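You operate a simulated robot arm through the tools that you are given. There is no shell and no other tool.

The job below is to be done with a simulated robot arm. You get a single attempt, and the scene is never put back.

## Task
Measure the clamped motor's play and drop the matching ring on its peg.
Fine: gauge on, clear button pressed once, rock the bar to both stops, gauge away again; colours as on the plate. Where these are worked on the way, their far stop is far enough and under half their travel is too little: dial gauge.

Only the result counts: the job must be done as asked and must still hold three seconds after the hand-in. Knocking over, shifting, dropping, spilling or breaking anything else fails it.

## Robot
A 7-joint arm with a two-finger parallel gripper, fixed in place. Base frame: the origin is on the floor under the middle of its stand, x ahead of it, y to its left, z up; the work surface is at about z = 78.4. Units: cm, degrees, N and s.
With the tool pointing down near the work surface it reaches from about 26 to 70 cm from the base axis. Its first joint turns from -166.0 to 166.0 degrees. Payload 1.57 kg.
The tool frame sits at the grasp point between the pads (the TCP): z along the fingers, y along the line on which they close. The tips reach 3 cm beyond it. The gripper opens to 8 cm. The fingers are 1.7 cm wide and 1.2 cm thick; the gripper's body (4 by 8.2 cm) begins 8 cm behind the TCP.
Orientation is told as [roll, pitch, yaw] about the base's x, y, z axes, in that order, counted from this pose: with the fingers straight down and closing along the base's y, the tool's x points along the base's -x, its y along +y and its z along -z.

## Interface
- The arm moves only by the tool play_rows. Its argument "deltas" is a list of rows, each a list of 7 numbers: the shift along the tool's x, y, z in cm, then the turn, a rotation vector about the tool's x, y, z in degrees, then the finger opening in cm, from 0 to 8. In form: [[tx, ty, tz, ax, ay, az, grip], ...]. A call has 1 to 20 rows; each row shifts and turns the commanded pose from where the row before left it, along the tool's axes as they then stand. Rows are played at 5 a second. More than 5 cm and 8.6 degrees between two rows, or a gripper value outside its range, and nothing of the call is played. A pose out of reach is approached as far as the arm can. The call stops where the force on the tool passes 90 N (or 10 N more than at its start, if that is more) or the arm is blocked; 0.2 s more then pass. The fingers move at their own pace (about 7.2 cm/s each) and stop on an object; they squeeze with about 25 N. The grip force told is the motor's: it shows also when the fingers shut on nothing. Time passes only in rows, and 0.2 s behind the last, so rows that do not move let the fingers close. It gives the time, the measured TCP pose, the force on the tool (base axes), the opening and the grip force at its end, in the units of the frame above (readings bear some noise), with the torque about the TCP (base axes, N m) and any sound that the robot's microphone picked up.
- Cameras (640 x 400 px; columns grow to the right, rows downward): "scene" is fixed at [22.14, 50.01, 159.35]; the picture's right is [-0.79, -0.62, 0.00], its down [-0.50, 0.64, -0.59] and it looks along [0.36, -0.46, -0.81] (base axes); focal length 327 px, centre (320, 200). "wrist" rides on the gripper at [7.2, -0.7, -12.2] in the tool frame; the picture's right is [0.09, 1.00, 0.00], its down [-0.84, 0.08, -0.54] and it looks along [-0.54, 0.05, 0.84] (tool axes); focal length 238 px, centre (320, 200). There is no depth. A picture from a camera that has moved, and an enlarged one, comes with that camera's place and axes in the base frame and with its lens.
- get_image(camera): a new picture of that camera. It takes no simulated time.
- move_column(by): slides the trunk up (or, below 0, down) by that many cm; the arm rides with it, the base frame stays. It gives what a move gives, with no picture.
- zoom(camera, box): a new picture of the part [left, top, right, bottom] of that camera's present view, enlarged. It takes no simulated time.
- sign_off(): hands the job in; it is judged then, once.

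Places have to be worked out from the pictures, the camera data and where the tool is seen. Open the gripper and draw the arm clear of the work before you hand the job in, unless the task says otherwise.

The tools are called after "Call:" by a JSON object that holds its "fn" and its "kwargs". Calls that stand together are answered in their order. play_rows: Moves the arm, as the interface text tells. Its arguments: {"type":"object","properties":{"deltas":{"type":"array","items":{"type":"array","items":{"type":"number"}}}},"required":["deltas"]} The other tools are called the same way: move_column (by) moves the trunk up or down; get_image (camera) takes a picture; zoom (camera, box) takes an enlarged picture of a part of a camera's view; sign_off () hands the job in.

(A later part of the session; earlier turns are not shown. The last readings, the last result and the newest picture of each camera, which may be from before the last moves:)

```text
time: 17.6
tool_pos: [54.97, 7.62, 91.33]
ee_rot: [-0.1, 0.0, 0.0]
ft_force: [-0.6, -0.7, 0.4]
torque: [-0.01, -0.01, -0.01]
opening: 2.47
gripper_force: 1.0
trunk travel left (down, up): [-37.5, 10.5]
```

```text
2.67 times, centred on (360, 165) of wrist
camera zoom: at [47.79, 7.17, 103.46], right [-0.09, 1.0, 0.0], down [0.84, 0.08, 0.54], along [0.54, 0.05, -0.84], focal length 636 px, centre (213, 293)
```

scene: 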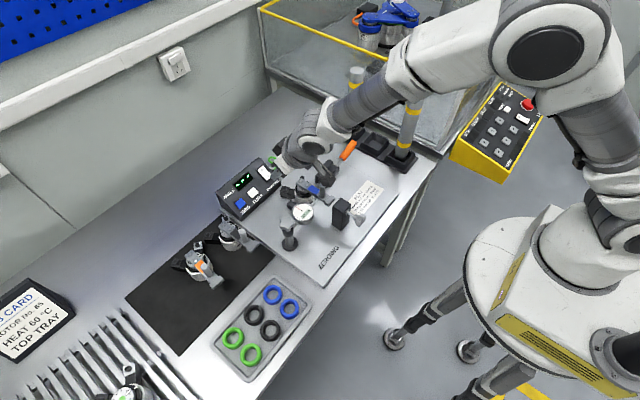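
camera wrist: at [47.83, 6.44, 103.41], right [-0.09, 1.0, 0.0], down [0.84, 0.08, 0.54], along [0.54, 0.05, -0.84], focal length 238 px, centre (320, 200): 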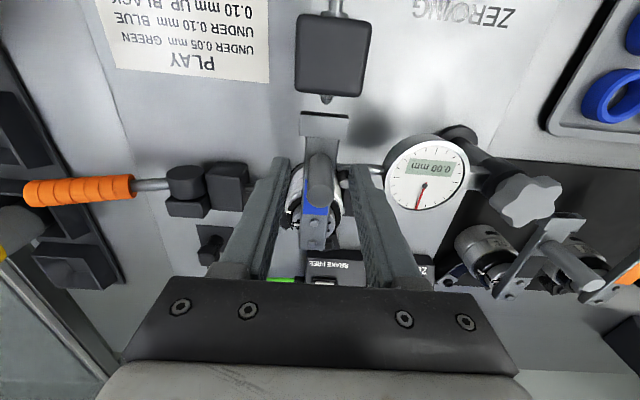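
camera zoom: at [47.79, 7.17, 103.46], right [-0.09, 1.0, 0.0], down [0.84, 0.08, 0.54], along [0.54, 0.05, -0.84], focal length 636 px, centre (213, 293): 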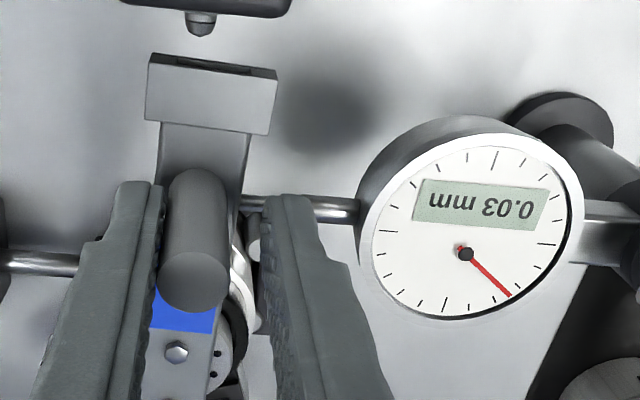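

The dial already shows 0.03 mm with little force. I keep pushing +y to the stop.

Call:
{"fn": "play_rows", "kwargs": {"deltas": [[0, 0.15, 0, 0, 0, 0, 2.4], [0, 0.15, 0, 0, 0, 0, 2.4]]}}

Call:
{"fn": "zoom", "kwargs": {"camera": "wrist", "box": [240, 90, 480, 240]}}

```text
time: 18.2
tool_pos: [54.95, 8.0, 91.24]
ee_rot: [-0.1, 0.0, -0.1]
ft_force: [2.4, -5.8, 0.7]
torque: [0.02, -0.02, 0.05]
opening: 2.94
gripper_force: 3.6
trunk travel left (down, up): [-37.5, 10.5]
```

```text
2.67 times, centred on (360, 165) of wrist
camera zoom: at [47.74, 7.43, 103.43], right [-0.09, 1.0, 0.0], down [0.84, 0.08, 0.54], along [0.54, 0.05, -0.84], focal length 636 px, centre (213, 293)
```

zoom: 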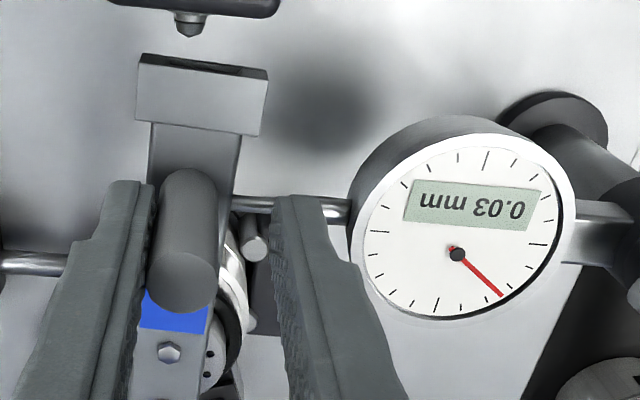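

The force rose to about 6 N with the dial still at 0.03, so this looks like the +y stop. One more small push confirms it.

Call:
{"fn": "play_rows", "kwargs": {"deltas": [[0, 0.2, 0, 0, 0, 0, 2.4], [0, 0.15, 0, 0, 0, 0, 2.4]]}}

Call:
{"fn": "zoom", "kwargs": {"camera": "wrist", "box": [240, 90, 480, 240]}}

```text
time: 18.8
tool_pos: [54.91, 8.27, 91.29]
ee_rot: [-0.2, 0.1, -0.1]
ft_force: [1.9, -11.5, -0.6]
torque: [0.08, -0.1, 0.07]
opening: 3.45
gripper_force: 6.0
trunk travel left (down, up): [-37.5, 10.5]
```

```text
2.67 times, centred on (360, 165) of wrist
camera zoom: at [47.75, 7.72, 103.44], right [-0.09, 1.0, 0.0], down [0.84, 0.08, 0.54], along [0.54, 0.05, -0.84], focal length 636 px, centre (213, 293)
```

zoom: 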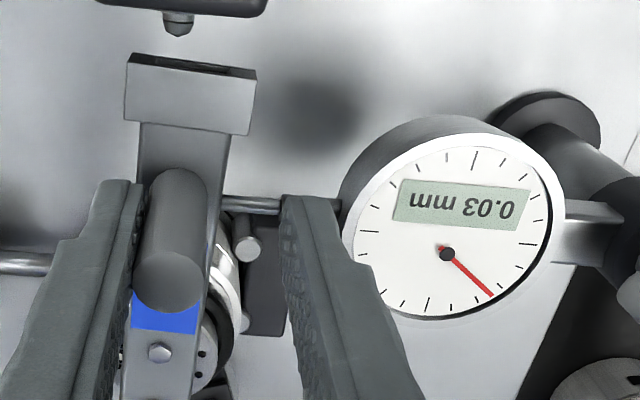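

The +y stop is confirmed: 11.5 N with the dial fixed at 0.03. Now I rock the bar the other way, to the -y stop.

Call:
{"fn": "play_rows", "kwargs": {"deltas": [[0, -0.5, 0, 0, 0, 0, 2.4], [0, -0.5, 0, 0, 0, 0, 2.4], [0, -0.3, 0, 0, 0, 0, 2.4], [0, -0.2, 0, 0, 0, 0, 2.4], [0, -0.2, 0, 0, 0, 0, 2.4]]}}

Call:
{"fn": "zoom", "kwargs": {"camera": "wrist", "box": [240, 90, 480, 240]}}

```text
time: 20.0
tool_pos: [54.84, 6.69, 91.37]
ee_rot: [-0.1, 0.0, 0.0]
ft_force: [0.5, -0.1, 0.4]
torque: [0.01, 0.01, 0.01]
opening: 2.43
gripper_force: 0.8
trunk travel left (down, up): [-37.5, 10.5]
```

```text
2.67 times, centred on (360, 165) of wrist
camera zoom: at [47.75, 6.13, 103.49], right [-0.09, 1.0, 0.0], down [0.84, 0.08, 0.54], along [0.54, 0.05, -0.84], focal length 636 px, centre (213, 293)
```

zoom: 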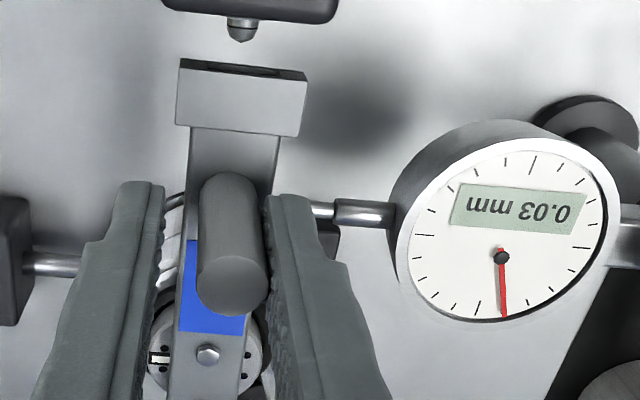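

The needle is swinging the other way while the display holds the running value of 0.03. I continue pushing -y to the stop.

Call:
{"fn": "play_rows", "kwargs": {"deltas": [[0, -0.2, 0, 0, 0, 0, 2.4], [0, -0.2, 0, 0, 0, 0, 2.4], [0, -0.2, 0, 0, 0, 0, 2.4]]}}

Call:
{"fn": "zoom", "kwargs": {"camera": "wrist", "box": [240, 90, 480, 240]}}

```text
time: 20.8
tool_pos: [55.04, 6.18, 91.34]
ee_rot: [0.1, 0.0, 0.0]
ft_force: [-1.0, 4.2, 0.0]
torque: [-0.01, 0.01, 0.0]
opening: 2.68
gripper_force: 1.8
trunk travel left (down, up): [-37.5, 10.5]
```

```text
2.67 times, centred on (360, 165) of wrist
camera zoom: at [47.75, 5.59, 103.49], right [-0.09, 1.0, 0.0], down [0.84, 0.08, 0.54], along [0.54, 0.05, -0.84], focal length 636 px, centre (213, 293)
```

zoom: 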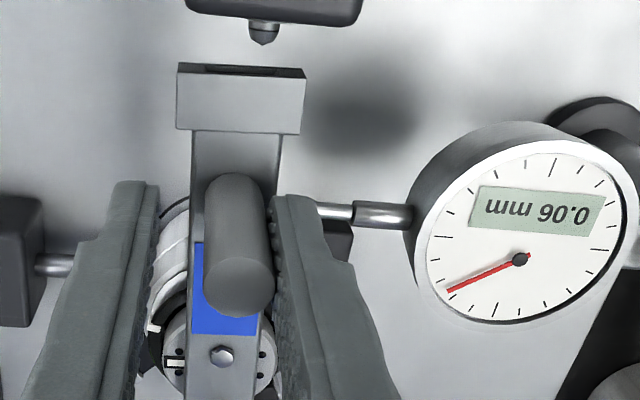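

The display now reads 0.06 mm and the force is 4 N. I push a bit further to confirm the -y stop.

Call:
{"fn": "play_rows", "kwargs": {"deltas": [[0, -0.2, 0, 0, 0, 0, 2.4], [0, -0.25, 0, 0, 0, 0, 2.4], [0, 0, 0, 0, 0, 0, 2.4]]}}

Call:
{"fn": "zoom", "kwargs": {"camera": "wrist", "box": [340, 110, 480, 210]}}

Call:
{"fn": "zoom", "kwargs": {"camera": "scene", "box": [280, 185, 340, 230]}}

```text
time: 21.6
tool_pos: [54.93, 5.69, 91.37]
ee_rot: [0.0, 0.0, 0.2]
ft_force: [-2.3, 9.9, -2.0]
torque: [-0.09, 0.0, 0.07]
opening: 3.36
gripper_force: 5.3
trunk travel left (down, up): [-37.5, 10.5]
```

```text
4.00 times, centred on (410, 160) of wrist
camera zoom: at [47.75, 5.24, 103.49], right [-0.09, 1.0, 0.0], down [0.84, 0.08, 0.54], along [0.54, 0.05, -0.84], focal length 953 px, centre (-40, 360)
```

zoom: 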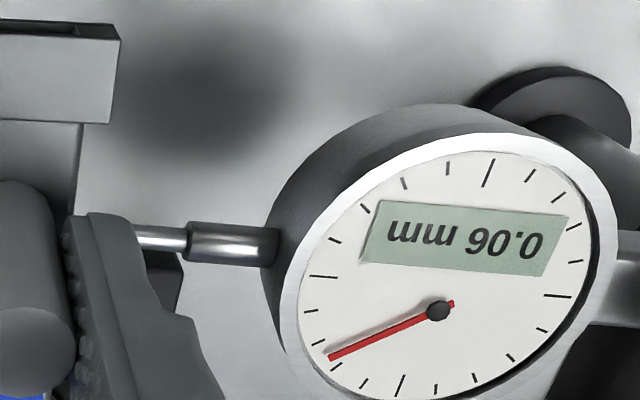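

```text
8.89 times, centred on (310, 208) of scene
camera zoom: at [22.14, 50.01, 159.35], right [-0.79, -0.62, 0.0], down [-0.5, 0.64, -0.59], along [0.36, -0.46, -0.81], focal length 2904 px, centre (409, 133)
```

zoom: 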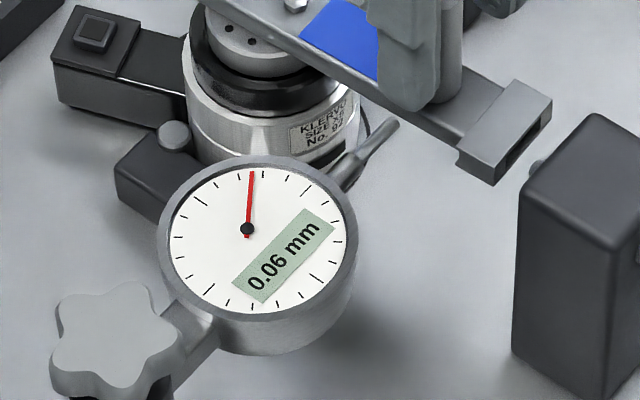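

Both cameras read 0.06 mm at about 10 N. The needle swung roughly ±3 ticks, so the play is 0.06 mm and the ring is BLUE. I centre on the peg, open and rise straight up.

Call:
{"fn": "play_rows", "kwargs": {"deltas": [[0, 0.5, 0, 0, 0, 0, 2.6], [0, 0.5, 0, 0, 0, 0, 4], [0, 0, 0, 0, 0, 0, 4], [0, 0, -2, 0, 0, 0, 4], [0, 0, -3, 0, 0, 0, 4], [0, 0, -3, 0, 0, 0, 4], [0, 0, -2, 0, 0, 0, 4]]}}

Call:
{"fn": "get_image", "kwargs": {"camera": "wrist"}}

Call:
{"fn": "zoom", "kwargs": {"camera": "scene", "box": [250, 150, 390, 250]}}

```text
time: 23.2
tool_pos: [54.89, 6.63, 101.36]
ee_rot: [0.1, 0.0, -0.1]
ft_force: [-0.3, 0.5, 0.3]
torque: [-0.05, -0.03, 0.01]
opening: 4.01
gripper_force: 0.1
trunk travel left (down, up): [-37.5, 10.5]
```

```text
taken
camera wrist: at [47.71, 6.17, 113.5], right [-0.09, 1.0, 0.0], down [0.84, 0.08, 0.54], along [0.54, 0.05, -0.84], focal length 238 px, centre (320, 200)
```

wrist: 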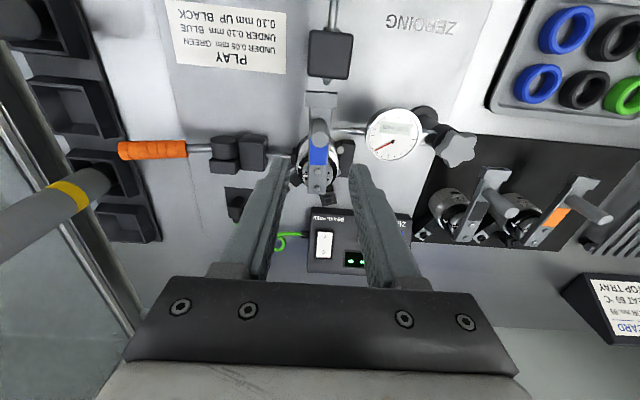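

```text
4.00 times, centred on (320, 200) of scene
camera zoom: at [22.14, 50.01, 159.35], right [-0.79, -0.62, 0.0], down [-0.5, 0.64, -0.59], along [0.36, -0.46, -0.81], focal length 1307 px, centre (320, 200)
```

zoom: 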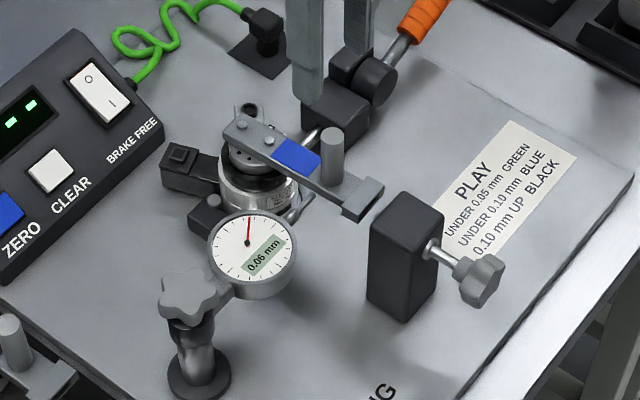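

The display holds 0.06 mm. Now the gauge goes away: I close the gripper and go down on the dial's -x side at (50.6,14.6).

Call:
{"fn": "play_rows", "kwargs": {"deltas": [[1.45, 2.67, 0, 0, 0, 0, 0], [1.45, 2.67, 0, 0, 0, 0, 0], [1.4, 2.67, 0, 0, 0, 0, 0], [0, 0, 3, 0, 0, 0, 0], [0, 0, 3, 0, 0, 0, 0], [0, 0, 3, 0, 0, 0, 0], [0, 0, 3, 0, 0, 0, 0], [0, 0, 0.8, 0, 0, 0, 0]]}}

Call:
{"fn": "get_image", "kwargs": {"camera": "wrist"}}

Call:
{"fn": "zoom", "kwargs": {"camera": "scene", "box": [250, 150, 390, 250]}}

```text
time: 25.0
tool_pos: [50.72, 14.65, 88.61]
ee_rot: [0.0, -0.1, 0.0]
ft_force: [0.0, 0.8, 0.7]
torque: [-0.01, 0.01, -0.04]
opening: 0.0
gripper_force: 21.2
trunk travel left (down, up): [-37.5, 10.5]
```

```text
taken
camera wrist: at [43.49, 14.04, 100.67], right [-0.09, 1.0, 0.0], down [0.84, 0.08, 0.54], along [0.54, 0.05, -0.84], focal length 238 px, centre (320, 200)
```

wrist: 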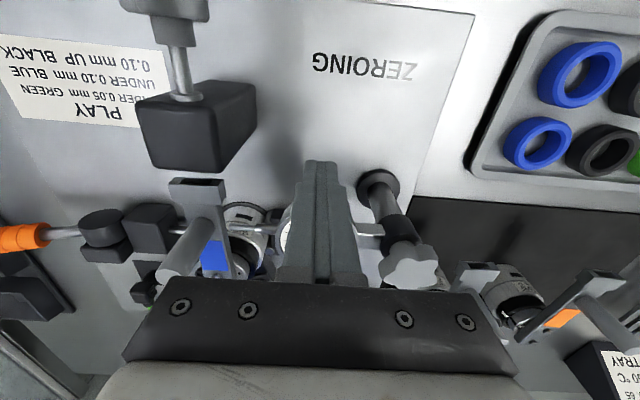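

```text
4.00 times, centred on (320, 200) of scene
camera zoom: at [22.14, 50.01, 159.35], right [-0.79, -0.62, 0.0], down [-0.5, 0.64, -0.59], along [0.36, -0.46, -0.81], focal length 1307 px, centre (320, 200)
```

zoom: 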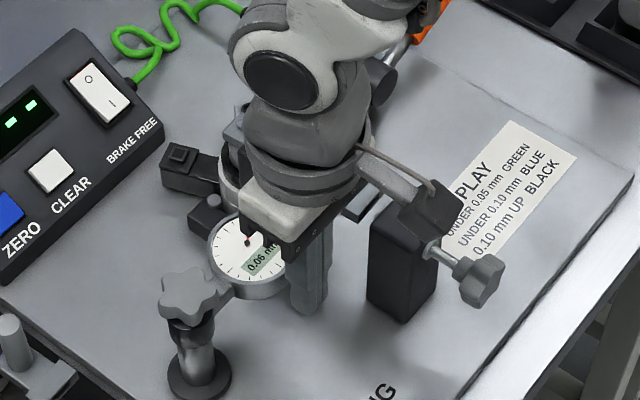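

The finger stands on the dial's -x side. I push along the arc back towards +x, first to about -60°.

Call:
{"fn": "play_rows", "kwargs": {"deltas": [[-0.7, -0.05, 0, 0, 0, 0, 0], [-0.8, -0.45, 0, 0, 0, 0, 0], [-0.8, -0.3, 0, 0, 0, 0, 0], [-0.9, -0.2, 0, 0, 0, 0, 0], [-0.9, -0.15, 0, 0, 0, 0, 0]]}}

Call:
{"fn": "get_image", "kwargs": {"camera": "wrist"}}

Call:
{"fn": "zoom", "kwargs": {"camera": "scene", "box": [250, 150, 390, 250]}}

```text
time: 26.2
tool_pos: [54.77, 13.39, 88.65]
ee_rot: [0.0, 0.0, 0.0]
ft_force: [0.3, -0.3, -0.4]
torque: [0.01, -0.01, 0.01]
opening: 0.0
gripper_force: 21.4
trunk travel left (down, up): [-37.5, 10.5]
```

```text
taken
camera wrist: at [47.58, 12.94, 100.69], right [-0.09, 1.0, 0.0], down [0.84, 0.08, 0.54], along [0.54, 0.05, -0.84], focal length 238 px, centre (320, 200)
```

wrist: 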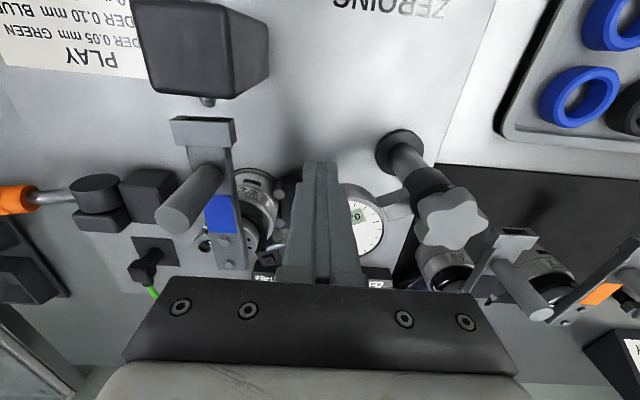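

```text
4.00 times, centred on (320, 200) of scene
camera zoom: at [22.14, 50.01, 159.35], right [-0.79, -0.62, 0.0], down [-0.5, 0.64, -0.59], along [0.36, -0.46, -0.81], focal length 1307 px, centre (320, 200)
```

zoom: 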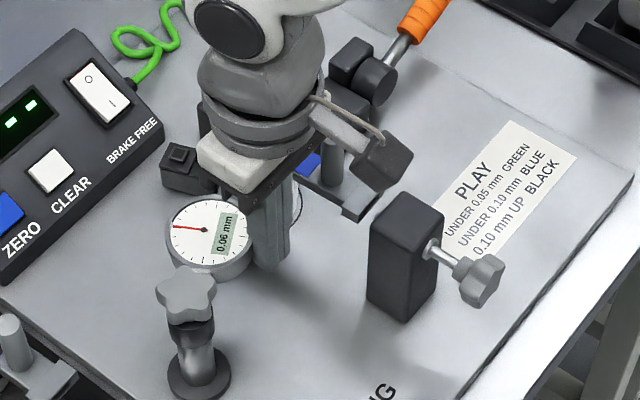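

The gauge swings back freely and still shows 0.06 mm. I go on along the arc to about -15°.

Call:
{"fn": "play_rows", "kwargs": {"deltas": [[-0.95, 0.05, 0, 0, 0, 0, 0], [-1.0, 0.15, 0, 0, 0, 0, 0], [-0.95, 0.3, 0, 0, 0, 0, 0], [-0.95, 0.4, 0, 0, 0, 0, 0], [-0.85, 0.6, 0, 0, 0, 0, 0], [-0.85, 0.65, 0, 0, 0, 0, 0]]}}

Call:
{"fn": "get_image", "kwargs": {"camera": "wrist"}}

Call:
{"fn": "zoom", "kwargs": {"camera": "scene", "box": [220, 150, 360, 250]}}

```text
time: 27.6
tool_pos: [60.42, 15.76, 88.44]
ee_rot: [0.0, 0.0, 0.1]
ft_force: [-1.0, -0.2, -1.1]
torque: [-0.02, 0.01, 0.02]
opening: 0.01
gripper_force: 21.1
trunk travel left (down, up): [-37.5, 10.5]
```

```text
taken
camera wrist: at [53.19, 15.2, 100.65], right [-0.09, 1.0, 0.0], down [0.84, 0.08, 0.54], along [0.54, 0.05, -0.84], focal length 238 px, centre (320, 200)
```

wrist: 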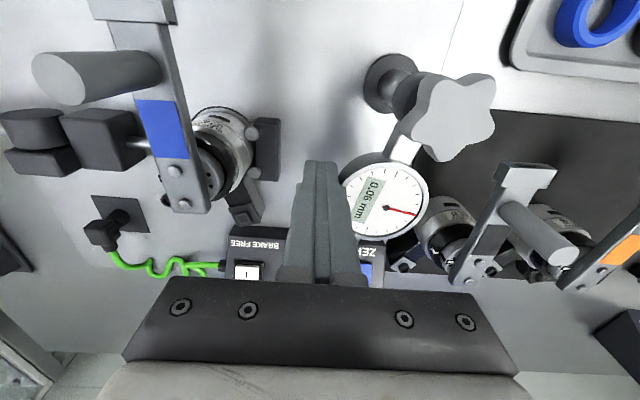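

```text
4.00 times, centred on (290, 200) of scene
camera zoom: at [22.14, 50.01, 159.35], right [-0.79, -0.62, 0.0], down [-0.5, 0.64, -0.59], along [0.36, -0.46, -0.81], focal length 1307 px, centre (440, 200)
```

zoom: 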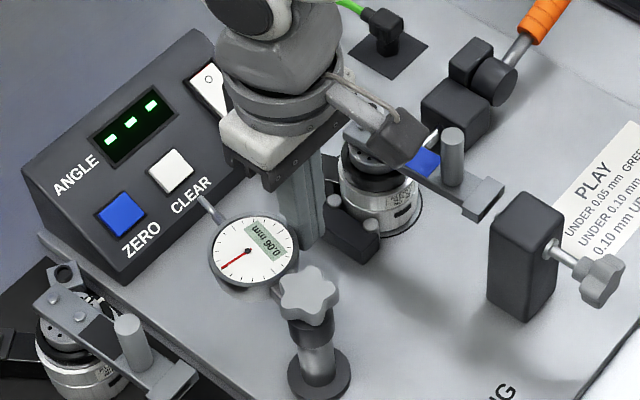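

The gauge is about 15° from its rest place. I push the last bit towards +y in small steps to reach the away stop.

Call:
{"fn": "play_rows", "kwargs": {"deltas": [[-0.55, 0.65, 0, 0, 0, 0, 0], [-0.45, 0.65, 0, 0, 0, 0, 0], [-0.1, 0.3, 0, 0, 0, 0, 0]]}}

Call:
{"fn": "get_image", "kwargs": {"camera": "wrist"}}

Call:
{"fn": "zoom", "kwargs": {"camera": "scene", "box": [220, 150, 360, 250]}}

```text
time: 28.4
tool_pos: [61.34, 17.07, 88.58]
ee_rot: [-0.2, -0.1, -0.1]
ft_force: [-4.5, -10.5, 4.2]
torque: [-0.11, 0.04, 0.03]
opening: 0.01
gripper_force: 21.2
trunk travel left (down, up): [-37.5, 10.5]
```

```text
taken
camera wrist: at [54.21, 16.55, 100.76], right [-0.09, 1.0, 0.0], down [0.84, 0.08, 0.54], along [0.54, 0.05, -0.84], focal length 238 px, centre (320, 200)
```

wrist: 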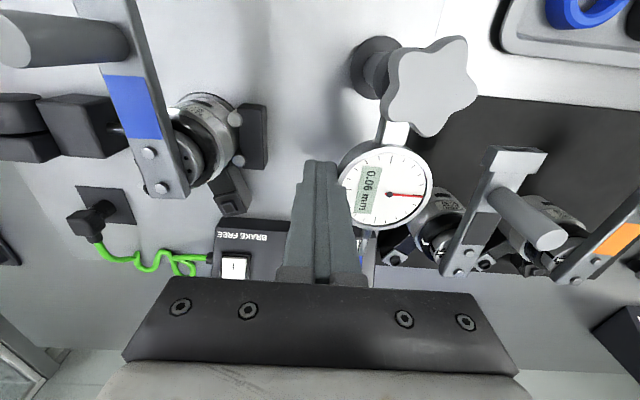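

```text
4.00 times, centred on (290, 200) of scene
camera zoom: at [22.14, 50.01, 159.35], right [-0.79, -0.62, 0.0], down [-0.5, 0.64, -0.59], along [0.36, -0.46, -0.81], focal length 1307 px, centre (440, 200)
```

zoom: 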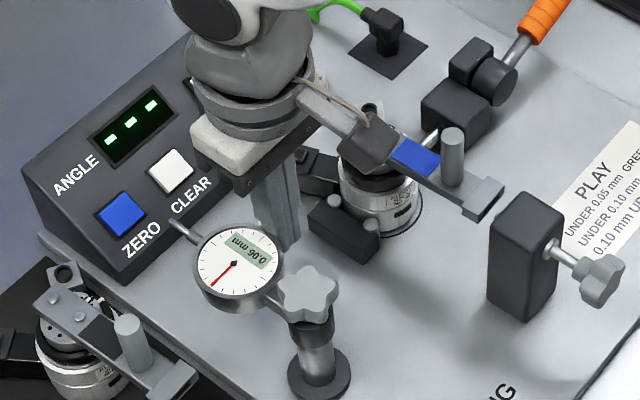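

The 10 N at rest shows the away stop is reached (gauge pointing +x as at the start). I back off, rise and open, then move over the ring tray.

Call:
{"fn": "play_rows", "kwargs": {"deltas": [[0.1, -0.6, 0, 0, 0, 0, 0], [0, -0.6, 0, 0, 0, 0, 0], [0, 0, -3, 0, 0, 0, 0], [0, 0, -4, 0, 0, 0, 0], [0, 0, -4, 0, 0, 0, 0], [0, 0, -4, 0, 0, 0, 0], [2.5, 3.3, 0, 0, 0, 0, 8], [2.5, 3.3, 0, 0, 0, 0, 8], [2.5, 3.3, 0, 0, 0, 0, 8], [2.5, 3.3, 0, 0, 0, 0, 8], [2.5, 3.3, 0, 0, 0, 0, 8], [2.5, 3.0, 0, 0, 0, 0, 8]]}}

Call:
{"fn": "get_image", "kwargs": {"camera": "wrist"}}

Call:
{"fn": "zoom", "kwargs": {"camera": "scene", "box": [200, 160, 380, 290]}}

```text
time: 31.0
tool_pos: [46.2, 35.49, 103.57]
ee_rot: [-0.1, 0.0, 0.0]
ft_force: [-0.4, 0.1, -0.1]
torque: [-0.03, -0.02, -0.01]
opening: 8.05
gripper_force: 0.0
trunk travel left (down, up): [-37.5, 10.5]
```

```text
taken
camera wrist: at [38.98, 34.85, 115.77], right [-0.09, 1.0, 0.0], down [0.84, 0.08, 0.54], along [0.54, 0.05, -0.84], focal length 238 px, centre (320, 200)
```

wrist: 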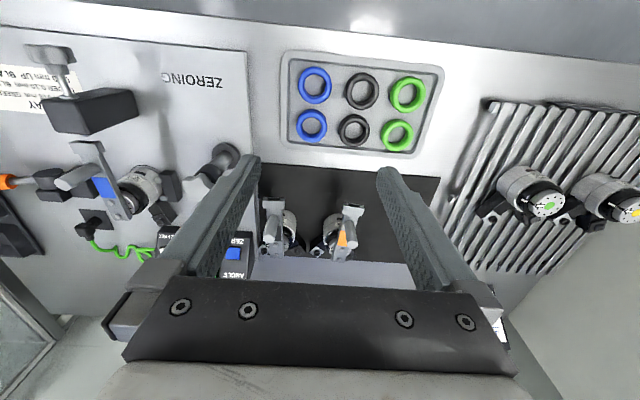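

```text
3.08 times, centred on (290, 225) of scene
camera zoom: at [22.14, 50.01, 159.35], right [-0.79, -0.62, 0.0], down [-0.5, 0.64, -0.59], along [0.36, -0.46, -0.81], focal length 1005 px, centre (412, 123)
```

zoom: 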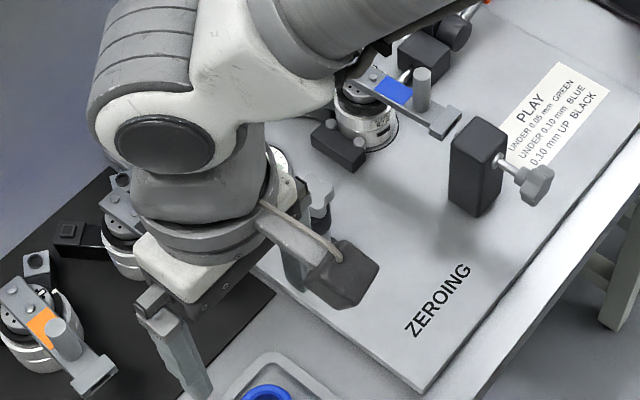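

Call:
{"fn": "zoom", "kwargs": {"camera": "wrist", "box": [270, 40, 450, 170]}}

```text
3.08 times, centred on (360, 105) of wrist
camera zoom: at [38.98, 34.85, 115.77], right [-0.09, 1.0, 0.0], down [0.84, 0.08, 0.54], along [0.54, 0.05, -0.84], focal length 733 px, centre (197, 492)
```

zoom: 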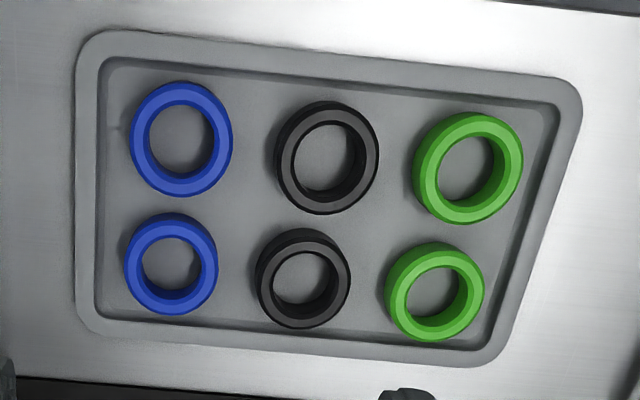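

Blue rings are at about (48.9,34.5) and (43.4,34.5), outer diameter about 4.5 and hole about 2.7; there is little room on the -y side of the tray. A diagonal grip (yaw +45°) across the far blue ring gives the most room, so I turn and move above it.

Call:
{"fn": "play_rows", "kwargs": {"deltas": [[-0.5, -0.2, 1.5, 0, 0, -8, 8], [-0.5, -0.2, 1.5, 0, 0, -8, 8], [-0.5, -0.2, 1.5, 0, 0, -8, 8], [-0.5, -0.2, 1.5, 0, 0, -8, 8], [0, 0, 1.5, 0, 0, -8, 8], [0, 0, 1.5, 0, 0, -5, 8]]}}

Call:
{"fn": "get_image", "kwargs": {"camera": "wrist"}}

Call:
{"fn": "zoom", "kwargs": {"camera": "scene", "box": [180, 200, 360, 390]}}

```text
time: 32.4
tool_pos: [48.32, 35.23, 94.54]
ee_rot: [0.0, -0.1, 45.1]
ft_force: [0.0, 0.7, -0.6]
torque: [0.04, 0.01, -0.01]
opening: 8.02
gripper_force: 0.1
trunk travel left (down, up): [-37.5, 10.5]
```

```text
taken
camera wrist: at [43.73, 29.79, 106.67], right [-0.77, 0.64, 0.0], down [0.54, 0.65, 0.54], along [0.35, 0.42, -0.84], focal length 238 px, centre (320, 200)
```

wrist: 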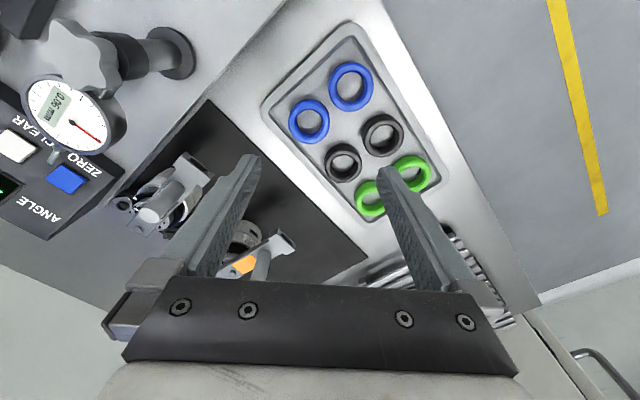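

```text
2.11 times, centred on (270, 295) of scene
camera zoom: at [22.14, 50.01, 159.35], right [-0.79, -0.62, 0.0], down [-0.5, 0.64, -0.59], along [0.36, -0.46, -0.81], focal length 688 px, centre (425, 0)
```

zoom: 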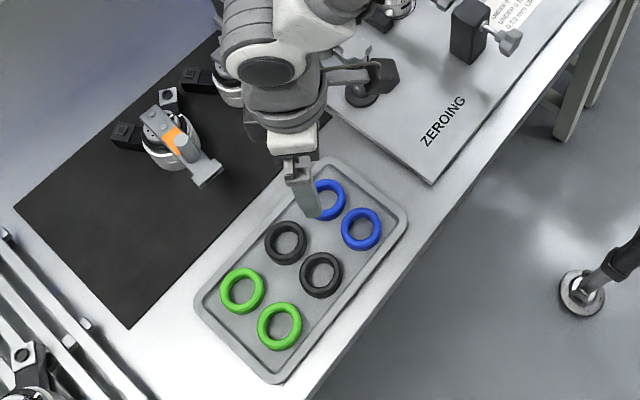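

Call:
{"fn": "zoom", "kwargs": {"camera": "wrist", "box": [250, 10, 450, 150]}}

Call:
{"fn": "zoom", "kwargs": {"camera": "scene", "box": [250, 260, 350, 340]}}

```text
2.86 times, centred on (350, 80) of wrist
camera zoom: at [43.73, 29.79, 106.67], right [-0.77, 0.64, 0.0], down [0.54, 0.65, 0.54], along [0.35, 0.42, -0.84], focal length 681 px, centre (234, 543)
```

zoom: 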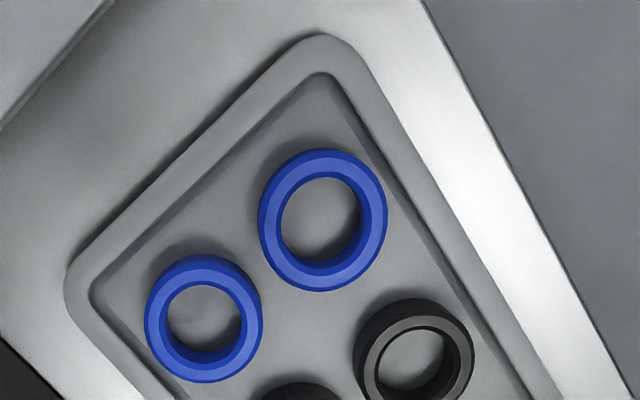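

```text
5.00 times, centred on (300, 300) of scene
camera zoom: at [22.14, 50.01, 159.35], right [-0.79, -0.62, 0.0], down [-0.5, 0.64, -0.59], along [0.36, -0.46, -0.81], focal length 1634 px, centre (420, -300)
```

zoom: 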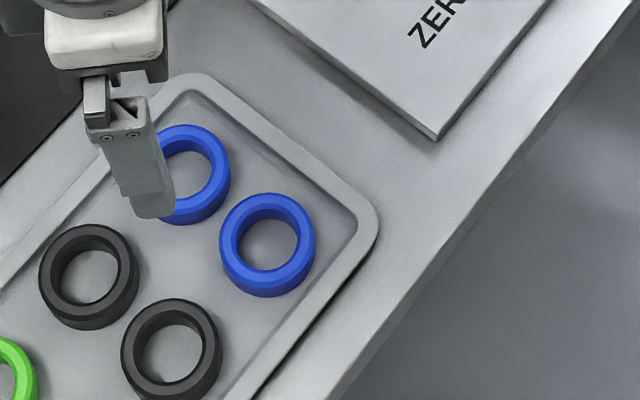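

The far blue ring is at about (49.1,34.4) with its top near z=79.7. I centre over it with the opening at 5.3 and come down to tips at about 83.5 for a close check.

Call:
{"fn": "play_rows", "kwargs": {"deltas": [[0.02, -0.6, 1.5, 0, 0, 0, 6], [0, -0.5, 2.0, 0, 0, 0, 5.3], [0, 0, 2.5, 0, 0, 0, 5.3], [0, 0, 2.0, 0, 0, 0, 5.3]]}}

Call:
{"fn": "get_image", "kwargs": {"camera": "wrist"}}

Call:
{"fn": "zoom", "kwargs": {"camera": "scene", "box": [230, 240, 350, 340]}}

```text
time: 33.4
tool_pos: [49.17, 34.48, 86.29]
ee_rot: [0.0, 0.1, 45.1]
ft_force: [0.0, -0.7, -0.2]
torque: [0.01, -0.01, 0.0]
opening: 5.31
gripper_force: 0.1
trunk travel left (down, up): [-37.5, 10.5]
```

```text
taken
camera wrist: at [44.46, 29.08, 98.5], right [-0.77, 0.64, 0.0], down [0.54, 0.65, 0.54], along [0.35, 0.42, -0.84], focal length 238 px, centre (320, 200)
```

wrist: 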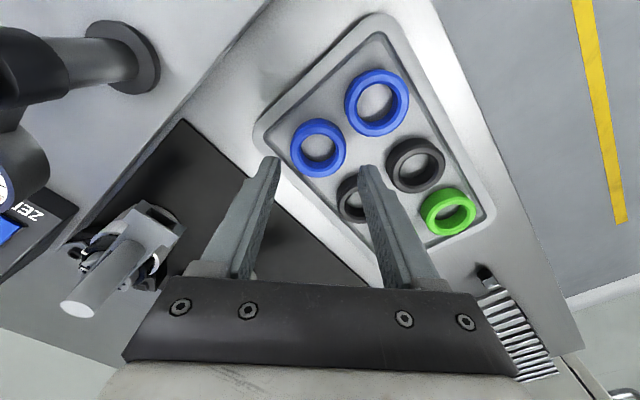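

```text
4.00 times, centred on (290, 290) of scene
camera zoom: at [22.14, 50.01, 159.35], right [-0.79, -0.62, 0.0], down [-0.5, 0.64, -0.59], along [0.36, -0.46, -0.81], focal length 1307 px, centre (440, -160)
```

zoom: 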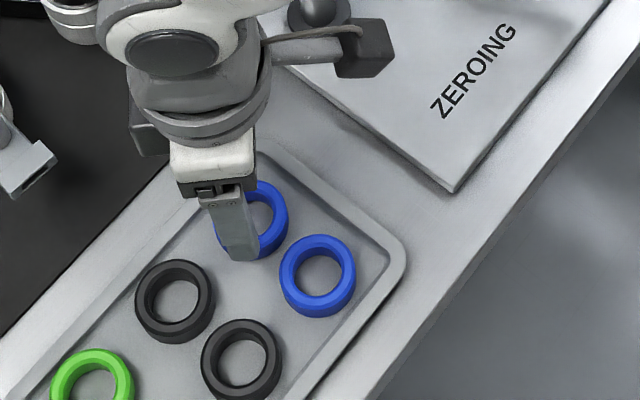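

I zoom in to check that the far blue ring is centred under the fingers (expected at pixel about (321,151)).

Call:
{"fn": "zoom", "kwargs": {"camera": "wrist", "box": [240, 90, 420, 210]}}

```text
3.33 times, centred on (330, 150) of wrist
camera zoom: at [44.46, 29.08, 98.5], right [-0.77, 0.64, 0.0], down [0.54, 0.65, 0.54], along [0.35, 0.42, -0.84], focal length 794 px, centre (287, 367)
```

zoom: 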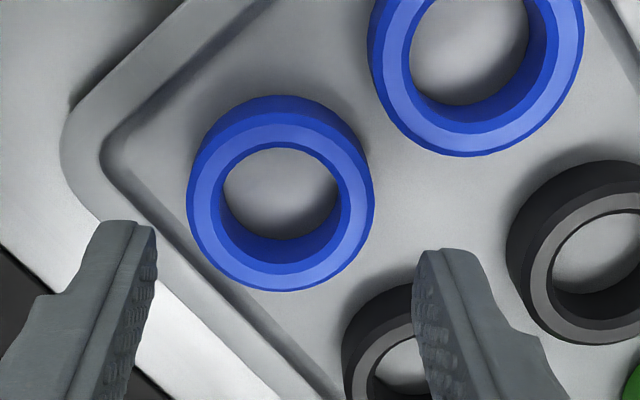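

The ring centre is within about 0.15 cm of the tool axis. I correct slightly, set the opening to 5.1 and lower the tips to about z=80.3, then look again.

Call:
{"fn": "play_rows", "kwargs": {"deltas": [[0.1, -0.12, 1.0, 0, 0, 0, 5.1], [0, 0, 1.0, 0, 0, 0, 5.1], [0, 0, 1.0, 0, 0, 0, 5.1]]}}

Call:
{"fn": "zoom", "kwargs": {"camera": "wrist", "box": [240, 90, 420, 210]}}

Call:
{"fn": "zoom", "kwargs": {"camera": "scene", "box": [250, 250, 330, 320]}}

```text
time: 34.2
tool_pos: [49.15, 34.2, 83.49]
ee_rot: [0.1, 0.0, 45.0]
ft_force: [1.5, 0.2, -0.4]
torque: [0.01, 0.0, 0.01]
opening: 5.07
gripper_force: 0.0
trunk travel left (down, up): [-37.5, 10.5]
```

```text
3.33 times, centred on (330, 150) of wrist
camera zoom: at [44.53, 28.81, 95.59], right [-0.77, 0.64, 0.0], down [0.54, 0.65, 0.54], along [0.35, 0.42, -0.84], focal length 794 px, centre (287, 367)
```

zoom: 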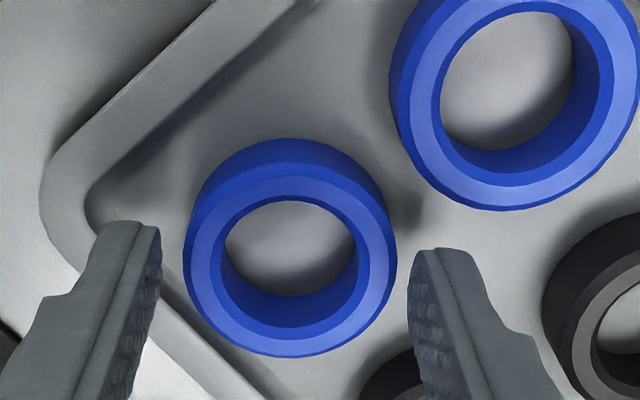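

```text
5.71 times, centred on (290, 285) of scene
camera zoom: at [22.14, 50.01, 159.35], right [-0.79, -0.62, 0.0], down [-0.5, 0.64, -0.59], along [0.36, -0.46, -0.81], focal length 1867 px, centre (491, -286)
```

zoom: 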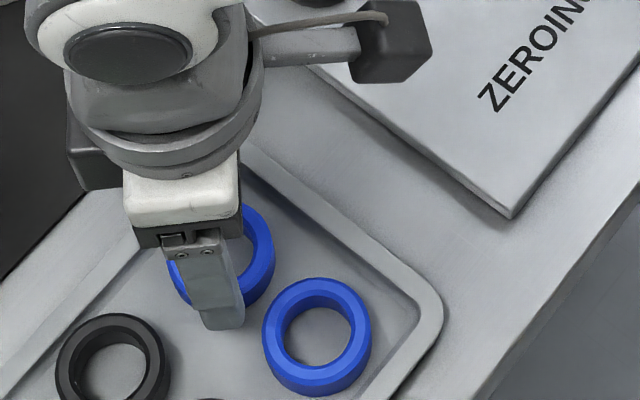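

The fingertips straddle the ring symmetrically; the corner side of the tray is the tighter one. I shift 0.22 cm away from the corner and lower further in small steps, watching for contact.

Call:
{"fn": "play_rows", "kwargs": {"deltas": [[0.05, 0.22, 0, 0, 0, 0, 5.1], [0, 0, 0.4, 0, 0, 0, 5.1], [0, 0, 0.3, 0, 0, 0, 5.1]]}}

Call:
{"fn": "zoom", "kwargs": {"camera": "wrist", "box": [240, 90, 420, 210]}}

Call:
{"fn": "zoom", "kwargs": {"camera": "scene", "box": [250, 250, 330, 320]}}

```text
time: 35.0
tool_pos: [48.99, 34.35, 82.92]
ee_rot: [0.0, 0.0, 45.0]
ft_force: [-0.1, -0.3, -1.2]
torque: [0.02, 0.0, 0.03]
opening: 5.11
gripper_force: 0.1
trunk travel left (down, up): [-37.5, 10.5]
```

```text
3.33 times, centred on (330, 150) of wrist
camera zoom: at [44.38, 28.93, 94.96], right [-0.77, 0.64, 0.0], down [0.54, 0.65, 0.54], along [0.35, 0.42, -0.84], focal length 794 px, centre (287, 367)
```

zoom: 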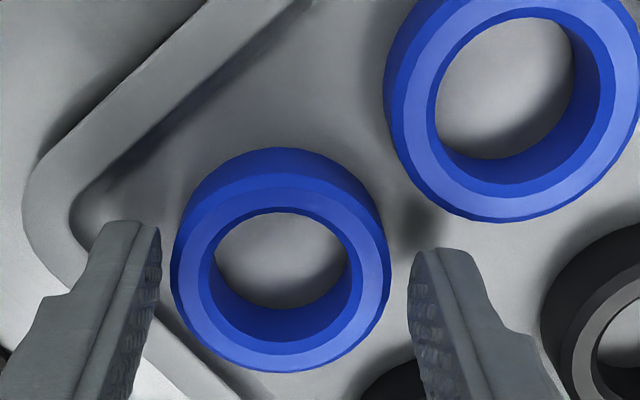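

```text
5.71 times, centred on (290, 285) of scene
camera zoom: at [22.14, 50.01, 159.35], right [-0.79, -0.62, 0.0], down [-0.5, 0.64, -0.59], along [0.36, -0.46, -0.81], focal length 1867 px, centre (491, -286)
```

zoom: 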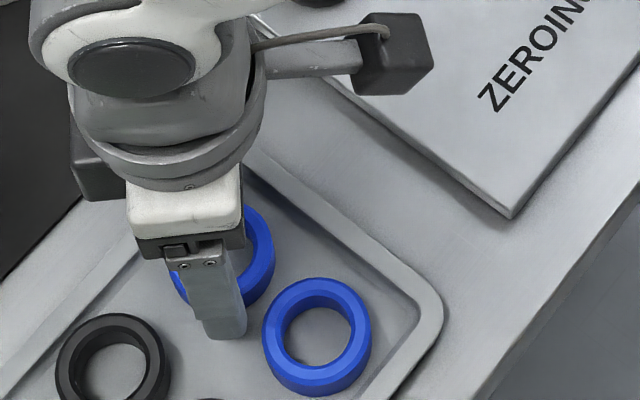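

There is no contact and clearance on both sides. I go 0.6 cm lower.

Call:
{"fn": "play_rows", "kwargs": {"deltas": [[0, -0.05, 0.3, 0, 0, 0, 5.1], [0, 0, 0.3, 0, 0, 0, 5.1]]}}

Call:
{"fn": "zoom", "kwargs": {"camera": "wrist", "box": [240, 90, 420, 210]}}

```text
time: 35.6
tool_pos: [49.04, 34.32, 82.27]
ee_rot: [0.0, 0.0, 45.0]
ft_force: [0.5, 0.1, -0.7]
torque: [0.0, 0.01, 0.03]
opening: 5.1
gripper_force: 0.2
trunk travel left (down, up): [-37.5, 10.5]
```

```text
3.33 times, centred on (330, 150) of wrist
camera zoom: at [44.45, 28.87, 94.41], right [-0.77, 0.64, 0.0], down [0.54, 0.65, 0.54], along [0.35, 0.42, -0.84], focal length 794 px, centre (287, 367)
```

zoom: 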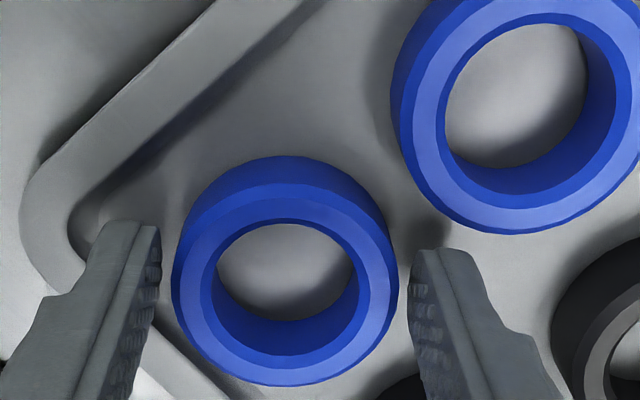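

Still no contact at tip z≈79.3. I go 0.2 cm lower, then close on the ring.

Call:
{"fn": "play_rows", "kwargs": {"deltas": [[0, 0, 0.2, 0, 0, 0, 5.1], [0, 0, 0, 0, 0, 0, 4.8], [0, 0, 0, 0, 0, 0, 4.5]]}}

Call:
{"fn": "zoom", "kwargs": {"camera": "wrist", "box": [240, 90, 420, 210]}}

```text
time: 36.4
tool_pos: [49.06, 34.41, 82.19]
ee_rot: [-0.1, 0.0, 45.0]
ft_force: [-0.9, 0.1, -0.2]
torque: [-0.02, -0.02, 0.0]
opening: 4.57
gripper_force: 0.6
trunk travel left (down, up): [-37.5, 10.5]
```

```text
3.33 times, centred on (330, 150) of wrist
camera zoom: at [44.46, 28.88, 94.25], right [-0.77, 0.64, 0.0], down [0.54, 0.65, 0.54], along [0.35, 0.42, -0.84], focal length 794 px, centre (287, 367)
```

zoom: 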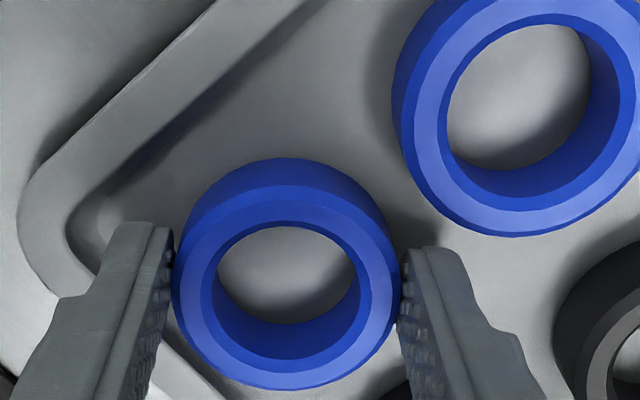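

The fingers touch the ring evenly at 4.57 cm. I squeeze and lift slowly a little to check that it comes along.

Call:
{"fn": "play_rows", "kwargs": {"deltas": [[0, 0, 0, 0, 0, 0, 3], [0, 0, 0, 0, 0, 0, 1], [0, 0, 0, 0, 0, 0, 1], [0, 0, -0.5, 0, 0, 0, 1], [0, 0, -1.0, 0, 0, 0, 1], [0, 0, -1.0, 0, 0, 0, 1]]}}

Call:
{"fn": "get_image", "kwargs": {"camera": "wrist"}}

Call:
{"fn": "zoom", "kwargs": {"camera": "scene", "box": [240, 230, 340, 310]}}

```text
time: 37.8
tool_pos: [49.12, 34.37, 84.57]
ee_rot: [-0.1, 0.0, 44.9]
ft_force: [-0.2, -0.2, -0.1]
torque: [0.01, 0.0, 0.0]
opening: 4.33
gripper_force: 24.7
trunk travel left (down, up): [-37.5, 10.5]
```

```text
taken
camera wrist: at [44.38, 28.9, 96.71], right [-0.77, 0.64, 0.0], down [0.54, 0.65, 0.54], along [0.35, 0.42, -0.84], focal length 238 px, centre (320, 200)
```

wrist: 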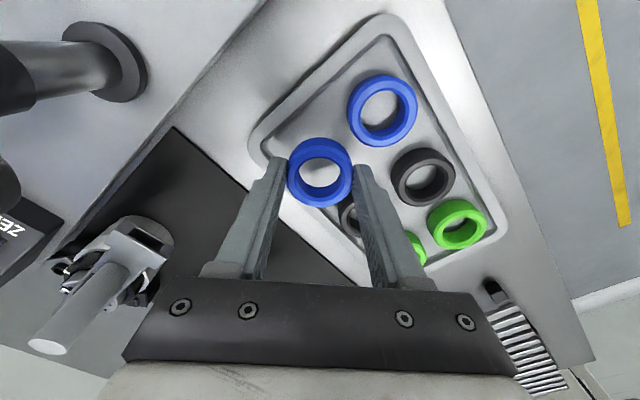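

```text
5.00 times, centred on (290, 270) of scene
camera zoom: at [22.14, 50.01, 159.35], right [-0.79, -0.62, 0.0], down [-0.5, 0.64, -0.59], along [0.36, -0.46, -0.81], focal length 1634 px, centre (470, -150)
```

zoom: 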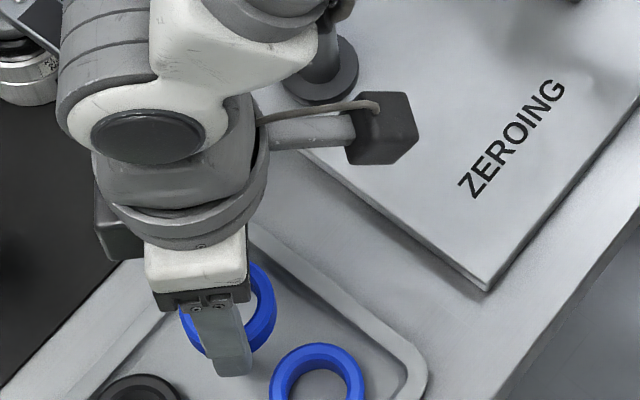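

The blue ring is held (opening 4.33, 25 N) and clear of the tray. I lift it to z≈101 while turning back to yaw 0, then carry it over towards the peg.

Call:
{"fn": "play_rows", "kwargs": {"deltas": [[0, 0, -2.0, 0, 0, 0, 1], [0, 0, -2.6, 0, 0, 8, 1], [0, 0, -2.6, 0, 0, 8, 1], [0, 0, -2.6, 0, 0, 8, 1], [0, 0, -2.6, 0, 0, 8, 1], [0, 0, -2.6, 0, 0, 8, 1], [0, 0, -1.5, 0, 0, 5, 1], [0, 0, 0, 0, 0, 0, 1]]}}

Call:
{"fn": "get_image", "kwargs": {"camera": "wrist"}}

```text
time: 39.6
tool_pos: [48.96, 34.35, 100.97]
ee_rot: [0.1, 0.0, -0.1]
ft_force: [-0.4, 0.6, 0.8]
torque: [-0.01, -0.01, -0.04]
opening: 4.35
gripper_force: 24.8
trunk travel left (down, up): [-37.5, 10.5]
```

```text
taken
camera wrist: at [41.74, 33.69, 113.22], right [-0.09, 1.0, 0.0], down [0.84, 0.08, 0.54], along [0.54, 0.05, -0.84], focal length 238 px, centre (320, 200)
```

wrist: 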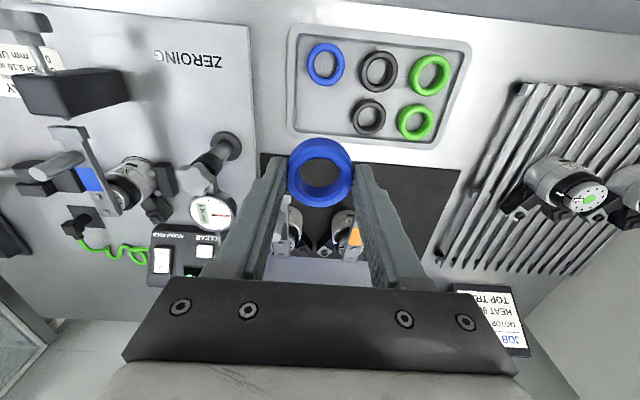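

The ring is held level between the pads. I carry it over, above the gauge post, to the peg.

Call:
{"fn": "play_rows", "kwargs": {"deltas": [[-0.6, -2.2, 0, 0, 0, 0, 1], [-0.6, -2.8, 0, 0, 0, 0, 1], [-0.6, -2.8, 0, 0, 0, 0, 1], [-0.6, -2.8, 0, 0, 0, 0, 1], [-0.6, -2.8, 0, 0, 0, 0, 1], [-0.6, -2.8, 0, 0, 0, 0, 1], [-0.6, -2.8, 0, 0, 0, 0, 1], [-0.6, -2.8, 0, 0, 0, 0, 1], [-0.6, -2.8, 0, 0, 0, 0, 1], [-0.6, -2.7, 0, 0, 0, 0, 1], [0, 0, 0, 0, 0, 0, 1]]}}

Call:
{"fn": "get_image", "kwargs": {"camera": "wrist"}}

Call:
{"fn": "zoom", "kwargs": {"camera": "scene", "box": [250, 130, 390, 240]}}

```text
time: 42.0
tool_pos: [54.88, 6.86, 100.98]
ee_rot: [0.0, 0.0, -0.1]
ft_force: [-0.8, 0.0, -0.6]
torque: [0.01, 0.01, 0.02]
opening: 4.32
gripper_force: 24.8
trunk travel left (down, up): [-37.5, 10.5]
```

```text
taken
camera wrist: at [47.78, 6.26, 113.13], right [-0.09, 1.0, 0.0], down [0.84, 0.08, 0.54], along [0.54, 0.05, -0.84], focal length 238 px, centre (320, 200)
```

wrist: 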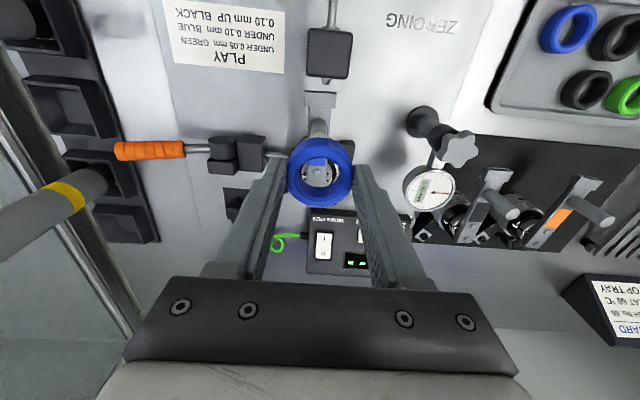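

```text
3.64 times, centred on (320, 185) of scene
camera zoom: at [22.14, 50.01, 159.35], right [-0.79, -0.62, 0.0], down [-0.5, 0.64, -0.59], along [0.36, -0.46, -0.81], focal length 1188 px, centre (320, 254)
```

zoom: 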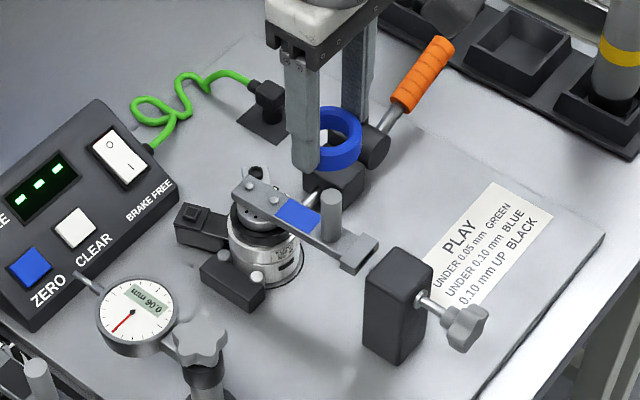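

Now I refine: zoom on the ring's place in the grip and the peg's present place.

Call:
{"fn": "zoom", "kwargs": {"camera": "wrist", "box": [260, 90, 380, 220]}}

Call:
{"fn": "zoom", "kwargs": {"camera": "scene", "box": [290, 150, 350, 220]}}

```text
3.08 times, centred on (320, 155) of wrist
camera zoom: at [47.78, 6.26, 113.13], right [-0.09, 1.0, 0.0], down [0.84, 0.08, 0.54], along [0.54, 0.05, -0.84], focal length 733 px, centre (320, 338)
```

zoom: 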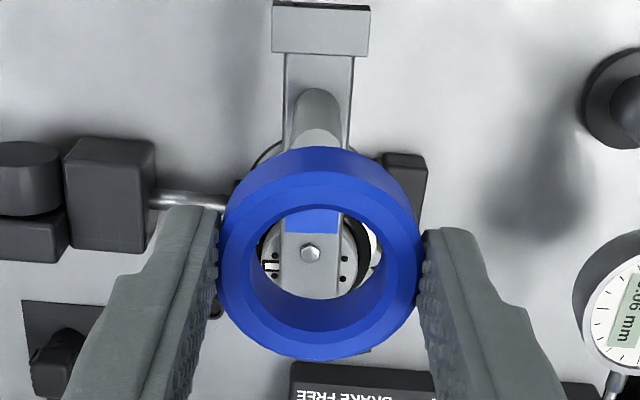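

```text
5.71 times, centred on (320, 185) of scene
camera zoom: at [22.14, 50.01, 159.35], right [-0.79, -0.62, 0.0], down [-0.5, 0.64, -0.59], along [0.36, -0.46, -0.81], focal length 1867 px, centre (320, 286)
```

zoom: 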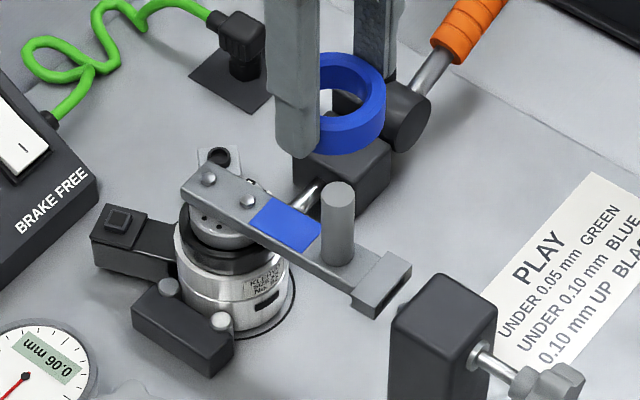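

The peg is at about (55.0,6.8) and the ring centre at about (55.05,6.93). I shift 0.1 cm in -y and lower until the ring is about 1 cm above the peg top, then check alignment.

Call:
{"fn": "play_rows", "kwargs": {"deltas": [[0, -0.1, 1.5, 0, 0, 0, 1], [0, 0, 2.0, 0, 0, 0, 1], [0, 0, 1.3, 0, 0, 0, 1]]}}

Call:
{"fn": "zoom", "kwargs": {"camera": "wrist", "box": [250, 100, 390, 220]}}

Call:
{"fn": "zoom", "kwargs": {"camera": "scene", "box": [290, 160, 350, 220]}}

```text
time: 42.8
tool_pos: [54.85, 6.89, 96.25]
ee_rot: [0.0, 0.0, 0.1]
ft_force: [0.4, 0.5, -0.2]
torque: [0.0, 0.0, 0.04]
opening: 4.32
gripper_force: 25.5
trunk travel left (down, up): [-37.5, 10.5]
```

```text
3.33 times, centred on (320, 160) of wrist
camera zoom: at [47.72, 6.28, 108.39], right [-0.09, 1.0, 0.0], down [0.84, 0.08, 0.54], along [0.54, 0.05, -0.84], focal length 794 px, centre (320, 333)
```

zoom: 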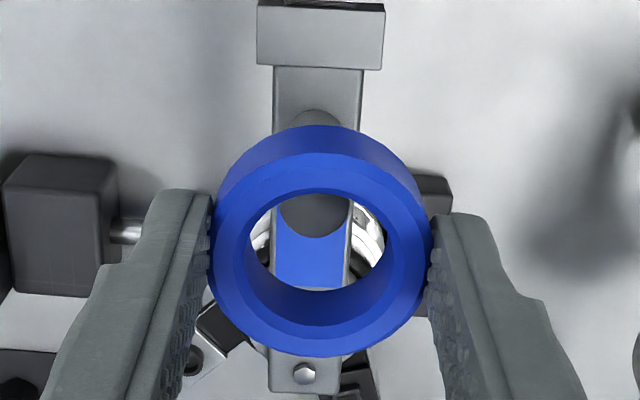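

```text
6.67 times, centred on (320, 190) of scene
camera zoom: at [22.14, 50.01, 159.35], right [-0.79, -0.62, 0.0], down [-0.5, 0.64, -0.59], along [0.36, -0.46, -0.81], focal length 2178 px, centre (320, 267)
```

zoom: 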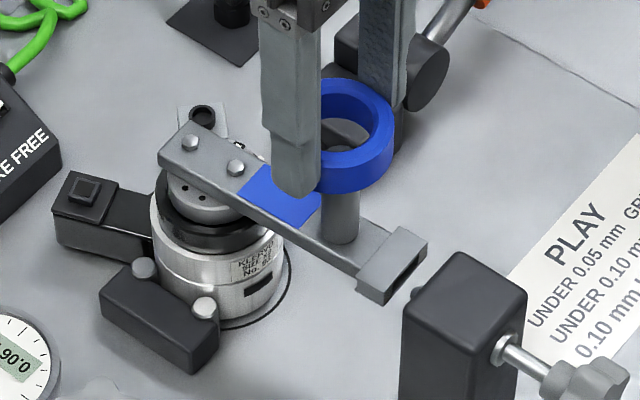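

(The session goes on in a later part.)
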